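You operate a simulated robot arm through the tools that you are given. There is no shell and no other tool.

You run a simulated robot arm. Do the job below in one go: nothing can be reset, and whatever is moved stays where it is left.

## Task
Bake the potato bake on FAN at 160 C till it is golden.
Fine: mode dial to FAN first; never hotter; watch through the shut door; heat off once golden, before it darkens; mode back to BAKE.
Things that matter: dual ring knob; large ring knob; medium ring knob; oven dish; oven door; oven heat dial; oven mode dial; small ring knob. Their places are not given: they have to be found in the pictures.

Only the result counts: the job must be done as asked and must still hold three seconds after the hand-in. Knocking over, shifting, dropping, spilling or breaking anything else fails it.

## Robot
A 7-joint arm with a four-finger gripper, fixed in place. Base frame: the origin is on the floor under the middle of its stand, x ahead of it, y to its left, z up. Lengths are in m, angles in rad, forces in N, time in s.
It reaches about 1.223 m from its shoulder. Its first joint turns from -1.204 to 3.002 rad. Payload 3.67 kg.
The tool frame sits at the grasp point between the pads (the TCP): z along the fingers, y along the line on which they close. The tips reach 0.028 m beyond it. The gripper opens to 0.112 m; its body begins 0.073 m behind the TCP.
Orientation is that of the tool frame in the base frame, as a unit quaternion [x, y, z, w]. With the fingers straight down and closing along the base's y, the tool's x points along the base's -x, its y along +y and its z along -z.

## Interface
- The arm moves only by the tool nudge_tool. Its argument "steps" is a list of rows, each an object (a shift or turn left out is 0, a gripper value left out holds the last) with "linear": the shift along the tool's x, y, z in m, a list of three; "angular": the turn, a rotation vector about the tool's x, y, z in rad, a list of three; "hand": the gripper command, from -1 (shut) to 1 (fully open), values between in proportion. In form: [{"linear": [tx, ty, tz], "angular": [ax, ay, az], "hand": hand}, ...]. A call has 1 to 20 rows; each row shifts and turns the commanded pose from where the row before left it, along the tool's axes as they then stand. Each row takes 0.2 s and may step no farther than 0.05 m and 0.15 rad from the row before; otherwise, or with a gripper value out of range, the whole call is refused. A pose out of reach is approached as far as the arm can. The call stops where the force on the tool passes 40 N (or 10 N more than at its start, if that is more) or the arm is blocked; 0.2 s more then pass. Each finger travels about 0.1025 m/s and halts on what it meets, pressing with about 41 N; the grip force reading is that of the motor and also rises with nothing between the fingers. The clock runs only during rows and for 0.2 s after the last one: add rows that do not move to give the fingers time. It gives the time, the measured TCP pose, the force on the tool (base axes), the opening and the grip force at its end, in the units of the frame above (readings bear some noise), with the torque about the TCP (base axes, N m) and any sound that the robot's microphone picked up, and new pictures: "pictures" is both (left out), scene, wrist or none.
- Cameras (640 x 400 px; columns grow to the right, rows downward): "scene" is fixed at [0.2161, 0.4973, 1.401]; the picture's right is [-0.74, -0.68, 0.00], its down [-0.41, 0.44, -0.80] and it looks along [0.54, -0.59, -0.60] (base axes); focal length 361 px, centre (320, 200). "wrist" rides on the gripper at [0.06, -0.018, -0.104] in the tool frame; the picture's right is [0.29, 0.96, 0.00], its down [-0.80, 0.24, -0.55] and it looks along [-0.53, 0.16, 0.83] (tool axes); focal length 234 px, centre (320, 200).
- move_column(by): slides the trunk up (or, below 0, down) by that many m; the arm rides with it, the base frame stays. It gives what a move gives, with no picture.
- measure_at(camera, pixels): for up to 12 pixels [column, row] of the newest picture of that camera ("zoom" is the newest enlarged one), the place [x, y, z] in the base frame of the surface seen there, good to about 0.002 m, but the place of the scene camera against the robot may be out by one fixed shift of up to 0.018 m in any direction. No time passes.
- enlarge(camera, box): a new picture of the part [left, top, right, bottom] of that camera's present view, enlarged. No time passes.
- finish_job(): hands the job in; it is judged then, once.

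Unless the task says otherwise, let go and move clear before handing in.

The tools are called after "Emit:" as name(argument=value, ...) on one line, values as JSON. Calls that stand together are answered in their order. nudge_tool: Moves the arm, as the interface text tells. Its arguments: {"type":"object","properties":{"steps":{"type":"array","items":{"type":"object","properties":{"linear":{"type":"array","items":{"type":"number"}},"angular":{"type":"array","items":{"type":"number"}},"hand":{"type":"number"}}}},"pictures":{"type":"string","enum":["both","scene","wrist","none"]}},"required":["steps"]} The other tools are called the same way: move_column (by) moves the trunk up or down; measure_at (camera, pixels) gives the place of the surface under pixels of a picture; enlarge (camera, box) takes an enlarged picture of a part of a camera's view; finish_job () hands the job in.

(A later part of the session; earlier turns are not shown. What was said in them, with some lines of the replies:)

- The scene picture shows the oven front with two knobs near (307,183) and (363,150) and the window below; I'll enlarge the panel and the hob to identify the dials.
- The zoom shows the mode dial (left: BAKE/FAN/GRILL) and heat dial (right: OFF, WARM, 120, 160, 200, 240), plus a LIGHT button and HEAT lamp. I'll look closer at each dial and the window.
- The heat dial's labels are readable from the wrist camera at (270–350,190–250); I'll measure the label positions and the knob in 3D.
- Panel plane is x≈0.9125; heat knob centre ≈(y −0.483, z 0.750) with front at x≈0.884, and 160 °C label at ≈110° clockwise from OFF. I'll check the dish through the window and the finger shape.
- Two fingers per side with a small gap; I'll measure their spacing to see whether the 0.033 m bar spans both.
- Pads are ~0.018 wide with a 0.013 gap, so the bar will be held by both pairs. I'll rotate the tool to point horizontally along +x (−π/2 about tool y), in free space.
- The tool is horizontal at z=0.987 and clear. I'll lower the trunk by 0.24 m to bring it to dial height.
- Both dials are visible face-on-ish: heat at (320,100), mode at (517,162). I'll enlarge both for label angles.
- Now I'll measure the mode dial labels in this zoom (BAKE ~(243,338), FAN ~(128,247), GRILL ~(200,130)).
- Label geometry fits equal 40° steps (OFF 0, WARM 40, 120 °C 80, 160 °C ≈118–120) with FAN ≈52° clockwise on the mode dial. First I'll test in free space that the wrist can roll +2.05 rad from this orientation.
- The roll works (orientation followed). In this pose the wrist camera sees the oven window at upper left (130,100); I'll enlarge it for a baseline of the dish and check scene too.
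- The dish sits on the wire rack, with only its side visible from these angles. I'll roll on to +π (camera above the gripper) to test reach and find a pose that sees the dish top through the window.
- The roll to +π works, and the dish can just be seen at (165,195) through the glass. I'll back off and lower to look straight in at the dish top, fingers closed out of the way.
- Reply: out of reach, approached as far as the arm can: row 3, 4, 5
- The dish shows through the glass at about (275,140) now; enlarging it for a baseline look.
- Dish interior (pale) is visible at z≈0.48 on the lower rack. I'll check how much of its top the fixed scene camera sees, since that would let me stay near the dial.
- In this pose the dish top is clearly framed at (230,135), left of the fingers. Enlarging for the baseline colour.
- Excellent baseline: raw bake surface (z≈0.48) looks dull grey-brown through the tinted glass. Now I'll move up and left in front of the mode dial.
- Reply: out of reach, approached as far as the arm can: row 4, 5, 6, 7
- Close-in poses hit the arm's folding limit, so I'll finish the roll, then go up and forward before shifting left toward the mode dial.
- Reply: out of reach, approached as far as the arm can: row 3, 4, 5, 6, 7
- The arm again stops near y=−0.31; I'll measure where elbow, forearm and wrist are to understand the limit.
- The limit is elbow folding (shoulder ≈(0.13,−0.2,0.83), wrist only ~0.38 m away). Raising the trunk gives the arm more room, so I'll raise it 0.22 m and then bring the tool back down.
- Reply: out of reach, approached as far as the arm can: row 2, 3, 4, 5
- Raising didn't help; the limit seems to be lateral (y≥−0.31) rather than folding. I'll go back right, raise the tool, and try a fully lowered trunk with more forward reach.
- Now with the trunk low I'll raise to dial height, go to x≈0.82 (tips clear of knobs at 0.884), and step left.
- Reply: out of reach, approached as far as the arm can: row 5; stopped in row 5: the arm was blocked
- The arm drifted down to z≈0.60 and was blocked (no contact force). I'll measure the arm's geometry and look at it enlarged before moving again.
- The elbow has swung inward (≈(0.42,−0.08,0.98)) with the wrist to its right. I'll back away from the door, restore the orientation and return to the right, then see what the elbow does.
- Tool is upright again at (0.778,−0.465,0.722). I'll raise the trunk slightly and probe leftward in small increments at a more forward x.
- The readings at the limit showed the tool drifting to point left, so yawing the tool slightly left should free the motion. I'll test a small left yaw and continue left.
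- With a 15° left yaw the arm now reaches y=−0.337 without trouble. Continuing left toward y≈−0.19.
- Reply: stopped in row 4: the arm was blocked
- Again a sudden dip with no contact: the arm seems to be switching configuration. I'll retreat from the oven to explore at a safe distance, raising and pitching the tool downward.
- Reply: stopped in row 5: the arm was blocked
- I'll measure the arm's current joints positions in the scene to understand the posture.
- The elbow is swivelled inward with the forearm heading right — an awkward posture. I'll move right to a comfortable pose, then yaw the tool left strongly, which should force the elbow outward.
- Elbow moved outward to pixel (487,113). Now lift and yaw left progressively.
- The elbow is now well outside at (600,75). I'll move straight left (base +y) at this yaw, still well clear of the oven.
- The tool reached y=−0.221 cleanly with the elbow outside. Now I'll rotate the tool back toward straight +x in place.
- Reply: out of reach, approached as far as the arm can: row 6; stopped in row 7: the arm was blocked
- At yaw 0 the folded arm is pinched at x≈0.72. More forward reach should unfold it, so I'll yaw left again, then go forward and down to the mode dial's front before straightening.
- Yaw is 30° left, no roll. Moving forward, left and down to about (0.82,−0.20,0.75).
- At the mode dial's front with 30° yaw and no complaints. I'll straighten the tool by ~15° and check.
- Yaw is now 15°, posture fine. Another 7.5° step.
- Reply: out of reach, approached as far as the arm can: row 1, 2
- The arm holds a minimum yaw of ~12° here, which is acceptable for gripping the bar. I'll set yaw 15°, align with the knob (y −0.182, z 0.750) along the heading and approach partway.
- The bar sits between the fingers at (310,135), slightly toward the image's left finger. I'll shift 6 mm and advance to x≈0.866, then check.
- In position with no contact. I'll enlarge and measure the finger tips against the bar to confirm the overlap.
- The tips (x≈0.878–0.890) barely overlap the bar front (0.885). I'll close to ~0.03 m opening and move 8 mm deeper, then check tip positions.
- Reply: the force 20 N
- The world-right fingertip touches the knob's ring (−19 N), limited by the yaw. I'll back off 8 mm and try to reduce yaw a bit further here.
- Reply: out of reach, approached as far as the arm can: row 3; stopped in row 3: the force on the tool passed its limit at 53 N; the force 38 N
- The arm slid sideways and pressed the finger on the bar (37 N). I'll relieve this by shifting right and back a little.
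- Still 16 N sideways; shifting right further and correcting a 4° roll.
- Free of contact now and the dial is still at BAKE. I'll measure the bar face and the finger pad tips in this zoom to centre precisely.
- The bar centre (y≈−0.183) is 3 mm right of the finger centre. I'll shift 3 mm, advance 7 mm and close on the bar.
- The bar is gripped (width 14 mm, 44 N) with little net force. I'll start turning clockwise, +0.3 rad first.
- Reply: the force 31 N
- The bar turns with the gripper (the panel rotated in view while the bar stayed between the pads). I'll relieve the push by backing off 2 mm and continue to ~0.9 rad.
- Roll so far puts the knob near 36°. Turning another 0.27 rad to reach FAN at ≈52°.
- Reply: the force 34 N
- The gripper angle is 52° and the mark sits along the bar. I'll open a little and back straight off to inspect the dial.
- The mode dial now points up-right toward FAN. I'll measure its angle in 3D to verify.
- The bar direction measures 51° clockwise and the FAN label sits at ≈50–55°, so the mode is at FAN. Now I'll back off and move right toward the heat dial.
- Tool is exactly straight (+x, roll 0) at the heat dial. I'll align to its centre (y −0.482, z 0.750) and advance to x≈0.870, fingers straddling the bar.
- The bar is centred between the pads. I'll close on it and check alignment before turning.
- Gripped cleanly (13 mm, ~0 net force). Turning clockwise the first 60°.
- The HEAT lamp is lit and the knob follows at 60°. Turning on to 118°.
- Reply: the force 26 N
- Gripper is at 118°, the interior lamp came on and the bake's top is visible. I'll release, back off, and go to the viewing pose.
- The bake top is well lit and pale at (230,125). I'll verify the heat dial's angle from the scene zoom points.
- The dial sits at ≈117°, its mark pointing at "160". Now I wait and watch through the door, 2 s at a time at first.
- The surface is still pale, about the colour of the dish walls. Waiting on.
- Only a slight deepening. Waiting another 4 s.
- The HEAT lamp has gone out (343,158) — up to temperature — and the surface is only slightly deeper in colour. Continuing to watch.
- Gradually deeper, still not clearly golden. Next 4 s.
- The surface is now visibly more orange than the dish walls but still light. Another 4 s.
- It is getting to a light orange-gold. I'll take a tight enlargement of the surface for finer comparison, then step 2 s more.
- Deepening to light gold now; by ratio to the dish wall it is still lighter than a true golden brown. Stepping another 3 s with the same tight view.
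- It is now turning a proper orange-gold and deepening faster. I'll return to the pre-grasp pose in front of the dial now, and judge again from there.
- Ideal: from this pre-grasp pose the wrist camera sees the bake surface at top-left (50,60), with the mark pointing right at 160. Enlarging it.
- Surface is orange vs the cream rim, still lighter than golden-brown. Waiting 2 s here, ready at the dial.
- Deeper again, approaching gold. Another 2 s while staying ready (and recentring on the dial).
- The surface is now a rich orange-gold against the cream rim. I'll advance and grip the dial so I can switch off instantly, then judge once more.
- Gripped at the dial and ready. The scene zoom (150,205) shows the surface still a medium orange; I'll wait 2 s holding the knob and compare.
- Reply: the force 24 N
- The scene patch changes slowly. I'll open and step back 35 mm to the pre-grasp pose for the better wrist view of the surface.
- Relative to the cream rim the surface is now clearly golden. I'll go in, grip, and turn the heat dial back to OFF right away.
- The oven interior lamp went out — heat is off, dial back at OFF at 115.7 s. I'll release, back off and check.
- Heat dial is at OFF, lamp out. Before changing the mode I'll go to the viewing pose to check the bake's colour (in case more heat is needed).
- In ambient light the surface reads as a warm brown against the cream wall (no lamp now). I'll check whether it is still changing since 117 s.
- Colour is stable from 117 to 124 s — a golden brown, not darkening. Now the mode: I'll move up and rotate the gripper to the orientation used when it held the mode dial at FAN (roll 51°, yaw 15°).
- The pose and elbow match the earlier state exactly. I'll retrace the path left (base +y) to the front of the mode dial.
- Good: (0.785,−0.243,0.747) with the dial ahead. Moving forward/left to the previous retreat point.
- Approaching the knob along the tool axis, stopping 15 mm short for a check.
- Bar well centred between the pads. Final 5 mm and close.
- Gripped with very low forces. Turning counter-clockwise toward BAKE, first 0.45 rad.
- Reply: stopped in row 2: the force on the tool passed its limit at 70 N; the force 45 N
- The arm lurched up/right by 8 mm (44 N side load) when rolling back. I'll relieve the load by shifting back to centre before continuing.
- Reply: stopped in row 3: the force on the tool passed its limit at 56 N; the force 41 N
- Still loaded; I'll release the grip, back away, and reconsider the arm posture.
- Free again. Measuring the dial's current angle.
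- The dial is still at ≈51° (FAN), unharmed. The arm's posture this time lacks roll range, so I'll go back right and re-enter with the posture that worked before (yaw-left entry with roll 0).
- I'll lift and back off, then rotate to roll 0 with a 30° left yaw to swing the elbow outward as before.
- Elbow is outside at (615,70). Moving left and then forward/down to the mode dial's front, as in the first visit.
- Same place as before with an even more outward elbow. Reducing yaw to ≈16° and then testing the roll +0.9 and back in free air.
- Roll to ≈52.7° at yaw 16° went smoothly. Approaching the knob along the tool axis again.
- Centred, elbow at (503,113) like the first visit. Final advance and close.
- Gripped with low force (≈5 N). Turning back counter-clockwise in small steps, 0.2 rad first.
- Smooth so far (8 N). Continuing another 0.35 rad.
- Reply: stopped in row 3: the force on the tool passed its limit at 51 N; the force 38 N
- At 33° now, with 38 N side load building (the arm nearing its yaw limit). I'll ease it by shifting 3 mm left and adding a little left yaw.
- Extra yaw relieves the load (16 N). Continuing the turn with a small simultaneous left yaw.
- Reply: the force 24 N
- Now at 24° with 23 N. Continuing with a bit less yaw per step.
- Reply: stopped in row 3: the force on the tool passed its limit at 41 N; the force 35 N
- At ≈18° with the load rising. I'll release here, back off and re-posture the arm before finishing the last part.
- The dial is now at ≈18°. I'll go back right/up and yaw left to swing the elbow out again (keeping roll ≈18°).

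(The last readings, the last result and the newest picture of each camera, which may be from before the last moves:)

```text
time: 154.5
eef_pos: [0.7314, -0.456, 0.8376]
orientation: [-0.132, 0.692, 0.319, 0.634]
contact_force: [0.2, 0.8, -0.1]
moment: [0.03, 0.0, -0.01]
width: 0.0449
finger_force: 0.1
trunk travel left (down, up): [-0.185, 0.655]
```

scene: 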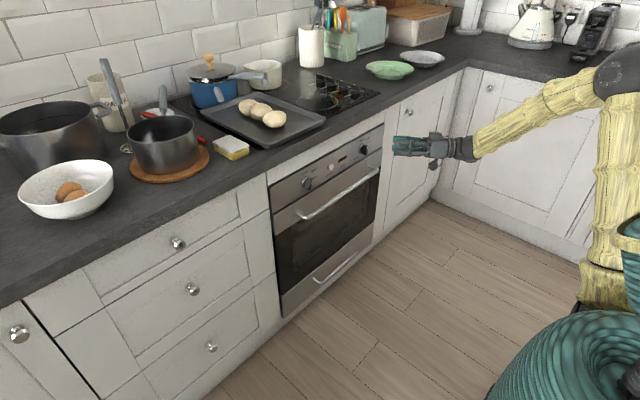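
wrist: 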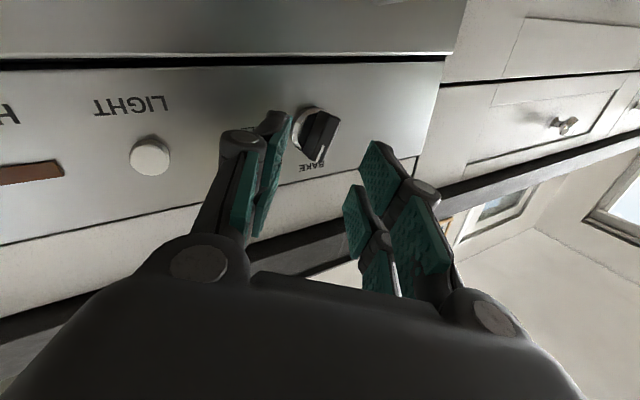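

Elbow out at (625,75). Moving left then forward/down to the mode dial.

Emit:
nudge_tool(steps=[{"linear": [0.0089, 0.0305, 0.0244]}, {"linear": [0.0089, 0.0305, 0.0244]}, {"linear": [0.0089, 0.0305, 0.0244]}, {"linear": [0.0089, 0.0305, 0.0244]}, {"linear": [0.0233, 0.0006, 0.0319]}, {"linear": [0.0233, 0.0006, 0.0319]}, {"linear": [0.0233, 0.0006, 0.0319]}, {"linear": [0.0233, 0.0006, 0.0319]}, {}], pictures="scene")

```text
time: 156.5
eef_pos: [0.8178, -0.192, 0.7495]
orientation: [-0.133, 0.692, 0.32, 0.634]
contact_force: [-0.3, -0.4, -0.1]
moment: [0.01, -0.03, -0.03]
width: 0.0447
finger_force: 0.0
trunk travel left (down, up): [-0.185, 0.655]
```

scene: 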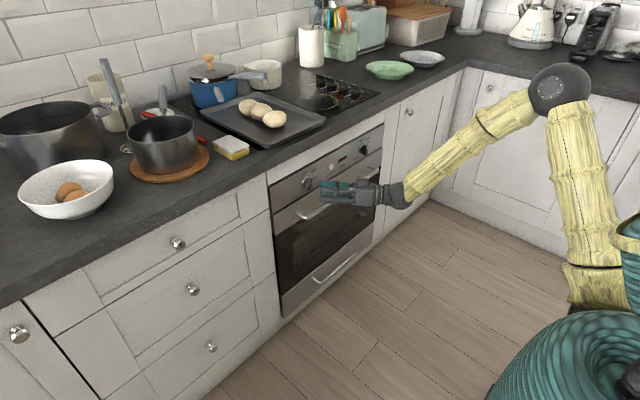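

Elbow is well out (560,85). Reducing yaw to ≈18°.

Emit:
nudge_tool(steps=[{"linear": [0, 0, -0.012], "angular": [0.109, -0.031, 0.01]}, {"angular": [0.109, -0.031, 0.01]}, {"angular": [0.109, -0.031, 0.01]}, {}], pictures="both")

Emit:
enlarge(camera="wrist", box=[230, 70, 430, 210])

```text
time: 157.5
eef_pos: [0.8078, -0.2012, 0.7491]
orientation: [-0.002, 0.706, 0.217, 0.674]
contact_force: [0.0, 0.4, -1.1]
moment: [0.02, 0.04, -0.04]
width: 0.0447
finger_force: 0.1
trunk travel left (down, up): [-0.185, 0.655]
```

scene: 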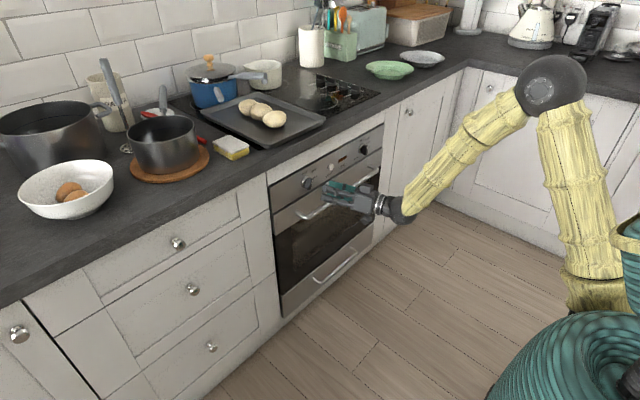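
wrist: 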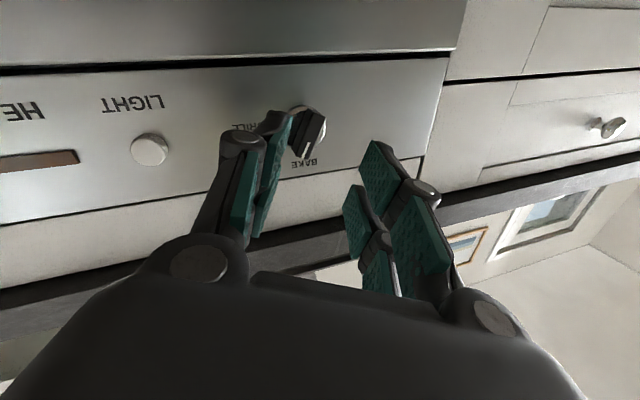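

```text
2.86 times, centred on (330, 140) of wrist
```

zoom: 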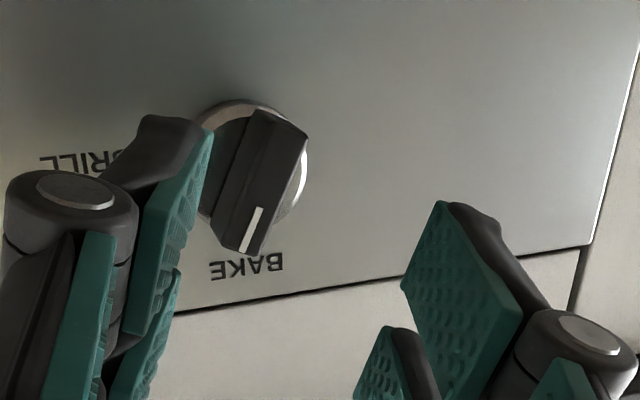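

Plenty of posture margin now (elbow (550,85)), roll 18.5° matching the bar. Aligning and approaching.

Emit:
nudge_tool(steps=[{"linear": [-0.0025, -0.0083, 0.01]}, {"linear": [0, 0, 0.02]}, {"linear": [0, 0, 0.021]}, {}], pictures="wrist")

Emit:
enlarge(camera="wrist", box=[230, 90, 430, 230])

```text
time: 158.5
eef_pos: [0.8599, -0.1924, 0.7503]
orientation: [-0.002, 0.706, 0.217, 0.674]
contact_force: [0.0, -0.3, -0.2]
moment: [0.02, 0.01, 0.02]
width: 0.0448
finger_force: 0.1
trunk travel left (down, up): [-0.185, 0.655]
```

wrist: 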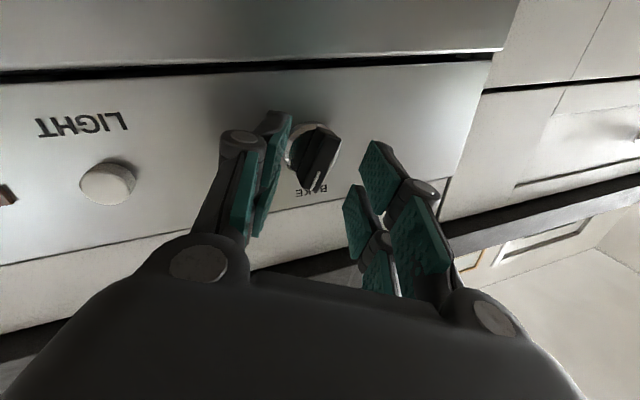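

```text
2.86 times, centred on (330, 160) of wrist
```

zoom: 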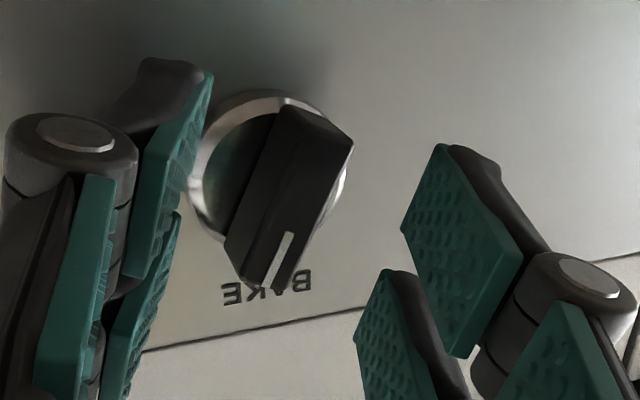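

Centred. Advance 8 mm, close, and read forces.

Emit:
nudge_tool(steps=[{"linear": [0.0, 0.0, 0.0075]}, {"hand": -0.6}, {"hand": -0.8}, {"hand": -1}, {}], pictures="both")

```text
time: 159.7
eef_pos: [0.8666, -0.1915, 0.7498]
orientation: [-0.002, 0.706, 0.218, 0.674]
contact_force: [-3.8, -0.3, 1.4]
moment: [0.05, 0.68, 0.07]
width: 0.0147
finger_force: 45.1
trunk travel left (down, up): [-0.185, 0.655]
```

scene: 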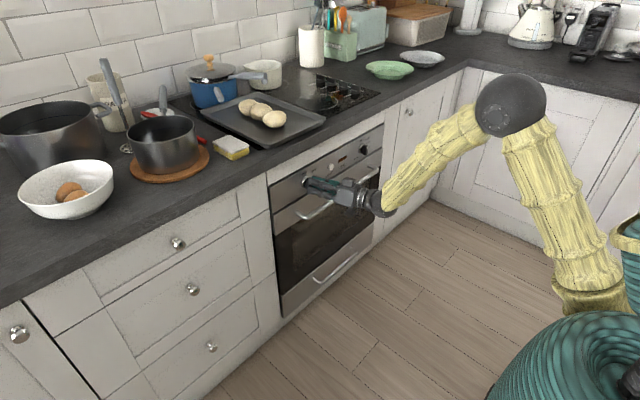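
wrist: 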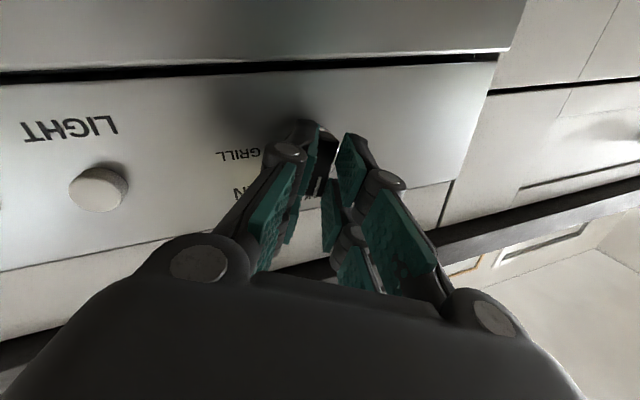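

Gripped with almost no load and the elbow well outside. Turning the last ≈18° back, in small steps.

Emit:
nudge_tool(steps=[{"angular": [0, 0, -0.06]}, {"angular": [0, 0, -0.06]}, {"angular": [0, 0, -0.06]}, {}], pictures="none")

```text
time: 160.7
eef_pos: [0.8655, -0.1902, 0.75]
orientation: [-0.067, 0.703, 0.156, 0.691]
contact_force: [7.3, 7.1, 3.6]
moment: [0.03, 0.12, 0.01]
width: 0.0142
finger_force: 44.9
trunk travel left (down, up): [-0.185, 0.655]
```

Now at ≈8°, loads low. Turning the remaining ≈0.15 rad.

Emit:
nudge_tool(steps=[{"angular": [0, 0, -0.05]}, {"angular": [0, 0, -0.05]}, {"angular": [0, 0, -0.045]}, {}], pictures="wrist")

Emit:
enlarge(camera="wrist", box=[230, 90, 430, 230])

```text
time: 161.7
eef_pos: [0.8658, -0.1898, 0.7501]
orientation: [-0.118, 0.696, 0.105, 0.7]
contact_force: [-5.4, 12.2, 1.2]
moment: [0.77, 0.42, 0.26]
width: 0.0142
finger_force: 45.2
trunk travel left (down, up): [-0.185, 0.655]
```

wrist: 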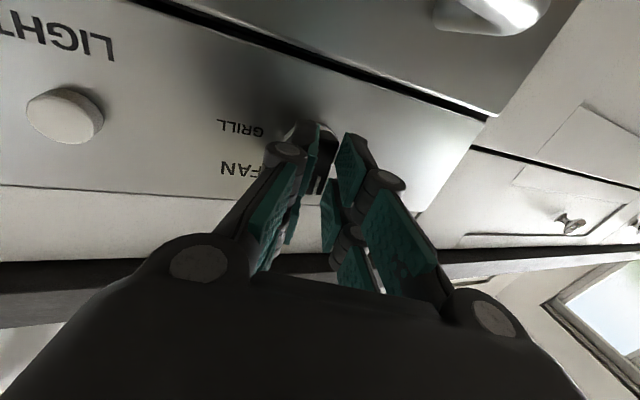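

```text
2.86 times, centred on (330, 160) of wrist
```

zoom: 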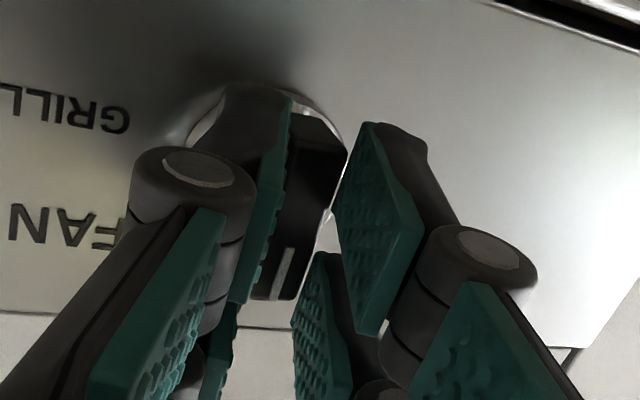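

Torque about x rose to 0.77 N·m at −1°, consistent with the BAKE end stop. Releasing, backing off and checking.

Emit:
nudge_tool(steps=[{"hand": -0.6}, {"hand": -0.2}, {"linear": [0, 0, -0.02]}, {"linear": [0, 0, -0.03]}, {}], pictures="both")

Emit:
enlarge(camera="wrist", box=[230, 70, 430, 210])

Emit:
enlarge(camera="scene", box=[260, 120, 400, 210])

```text
time: 162.9
eef_pos: [0.8185, -0.2226, 0.7496]
orientation: [-0.098, 0.697, 0.107, 0.703]
contact_force: [0.0, -0.2, 0.0]
moment: [-0.01, -0.02, 0.0]
width: 0.0446
finger_force: 0.2
trunk travel left (down, up): [-0.185, 0.655]
```

scene: 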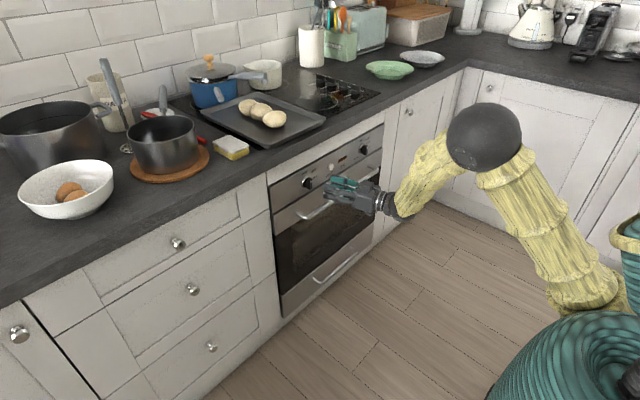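
wrist: 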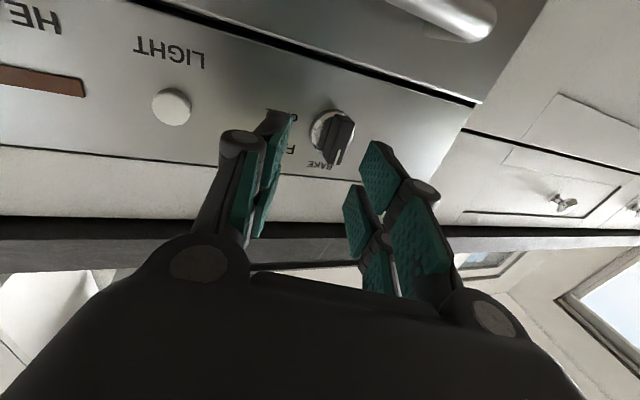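

```text
2.86 times, centred on (330, 140) of wrist
```

zoom: 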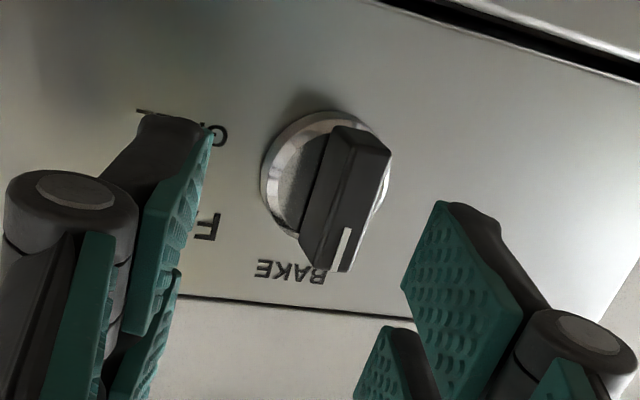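

```text
4.44 times, centred on (330, 165) of scene
```

zoom: 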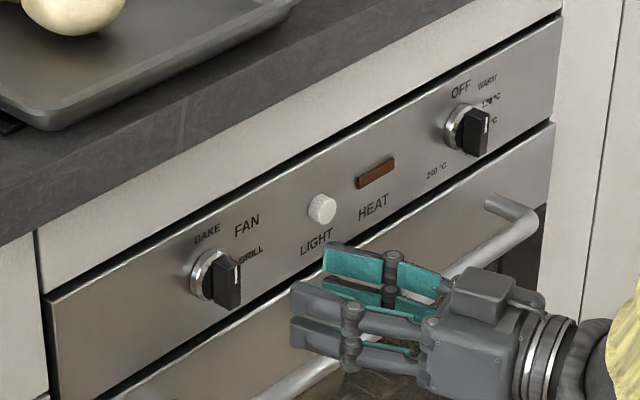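

Both dials look as at the start: mode at BAKE, heat at OFF. I'll verify the mode dial's angle and the bake's colour.

Emit:
enlarge(camera="wrist", box=[230, 70, 430, 210])

Emit:
measure_at(camera="zoom", pixels=[[338, 263], [347, 232], [360, 180], [372, 145], [355, 205]])

Emit:
enlarge(camera="scene", box=[345, 130, 385, 155])

Emit:
measure_at(camera="zoom", pixels=[[359, 265], [354, 315], [345, 370], [358, 290]])

```text
2.86 times, centred on (330, 140) of wrist
```

zoom: 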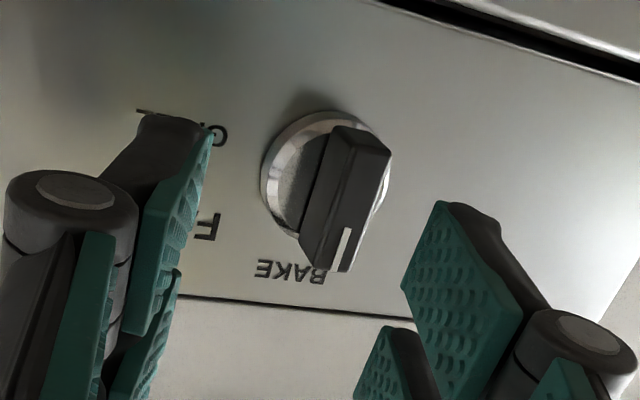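

```text
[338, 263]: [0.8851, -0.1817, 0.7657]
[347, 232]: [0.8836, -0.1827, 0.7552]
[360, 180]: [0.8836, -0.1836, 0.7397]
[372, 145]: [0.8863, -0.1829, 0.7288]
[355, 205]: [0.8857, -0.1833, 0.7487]
```

```text
16.00 times, centred on (365, 142) of scene
```

zoom: 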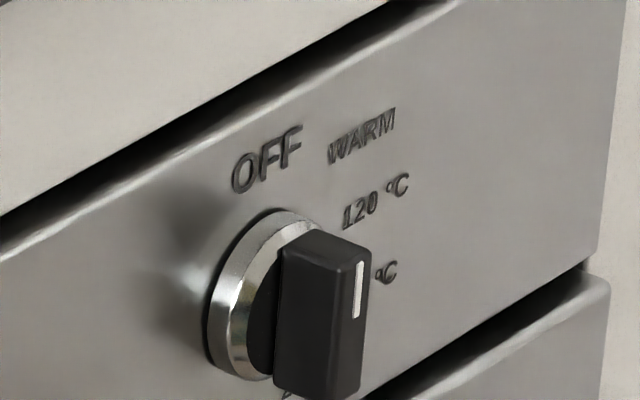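

```text
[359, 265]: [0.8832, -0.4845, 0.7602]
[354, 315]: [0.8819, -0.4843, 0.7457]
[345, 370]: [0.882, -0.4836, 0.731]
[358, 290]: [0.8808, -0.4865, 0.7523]
```

Mode dial measures ≈0° (BAKE) and heat ≈0° (OFF). I'll move the arm clear and take a last look at the bake for stability.

Emit:
nudge_tool(steps=[{"linear": [0, 0.0086, -0.0288]}, {"linear": [0, -0.0384, -0.0115]}, {"linear": [0, -0.0384, -0.0115]}, {"linear": [0, -0.0384, -0.0115]}, {"linear": [0, -0.0384, -0.0115]}, {"linear": [0, -0.0384, -0.0115]}, {"linear": [-0.02, 0, -0.03]}, {"linear": [-0.02, 0, -0.03]}, {}], pictures="both")

Emit:
enlarge(camera="scene", box=[295, 208, 327, 234])

Emit:
enlarge(camera="scene", box=[180, 40, 400, 260])

```text
time: 164.9
eef_pos: [0.7344, -0.4266, 0.7926]
orientation: [-0.116, 0.696, 0.105, 0.7]
contact_force: [0.2, 0.1, 0.2]
moment: [-0.01, -0.01, -0.02]
width: 0.0448
finger_force: 0.1
trunk travel left (down, up): [-0.185, 0.655]
```

scene: 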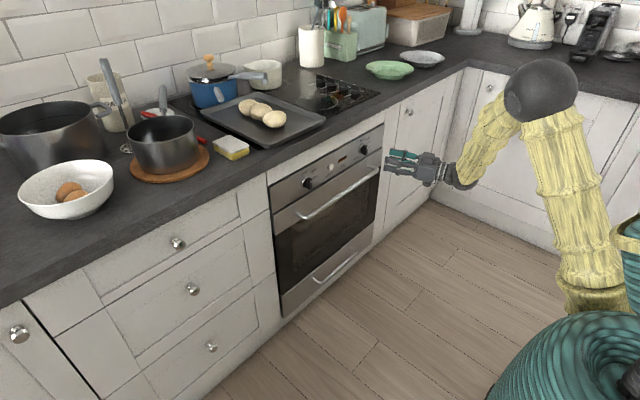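
wrist: 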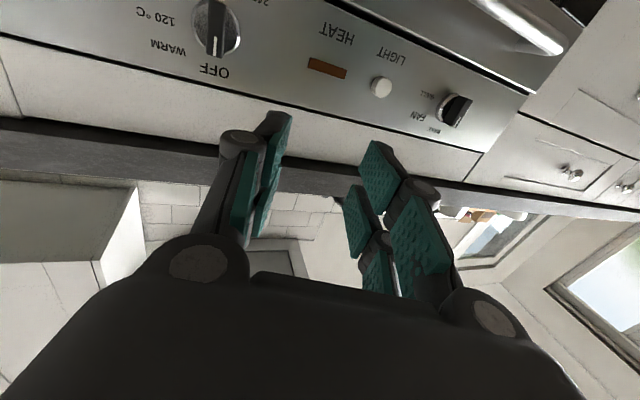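

```text
15.38 times, centred on (311, 221) of scene
```

zoom: 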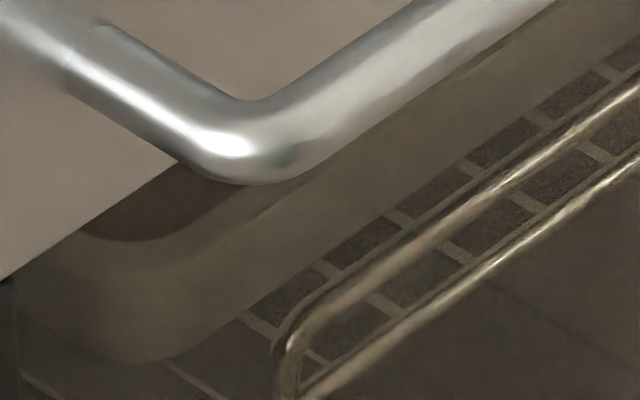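

```text
1.82 times, centred on (290, 150) of scene
```

zoom: 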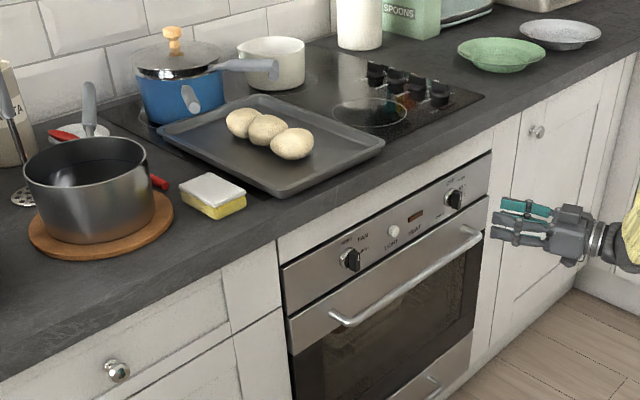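

I've judged the bake golden, and both dials are back where they started. Comparing 117, 124 and 165 s, the surface is stable and not darkening. The heat dial is at OFF with the HEAT lamp out, the mode dial is at BAKE, the door stayed shut, nothing else moved, and the arm is clear. Handing in.

Emit:
finish_job()

```text
The job is handed in.
```

I baked the potato bake on FAN with the heat dial set to 160 °C. I turned the heat off once the top looked golden through the shut door, then set the mode back to BAKE. The job is handed in; no verdict came back.

- **Order:** I turned the mode dial to FAN before the heat. The heat dial then stood at about 117° clockwise, with its mark pointing at 160, and was never turned past that.
- **Golden or not:** I judged the colour by eye against the cream dish, with the oven lamp on. That judgement could be off. After the heat went off, the surface looked the same at 117, 124 and 165 s, so it does not seem to have darkened further.
- **Turning back to BAKE:** The first try at turning the mode dial back went wrong. The arm jumped sideways and loaded the knob, peaking at about 70 N. I let go, reset the arm and finished in two further grips.
- **End state:** The mode dial is at BAKE and the heat dial at OFF, both close to 0° when I measured them. The HEAT lamp is out and the door was never opened. Nothing else looks moved in the last picture, and the arm is clear.
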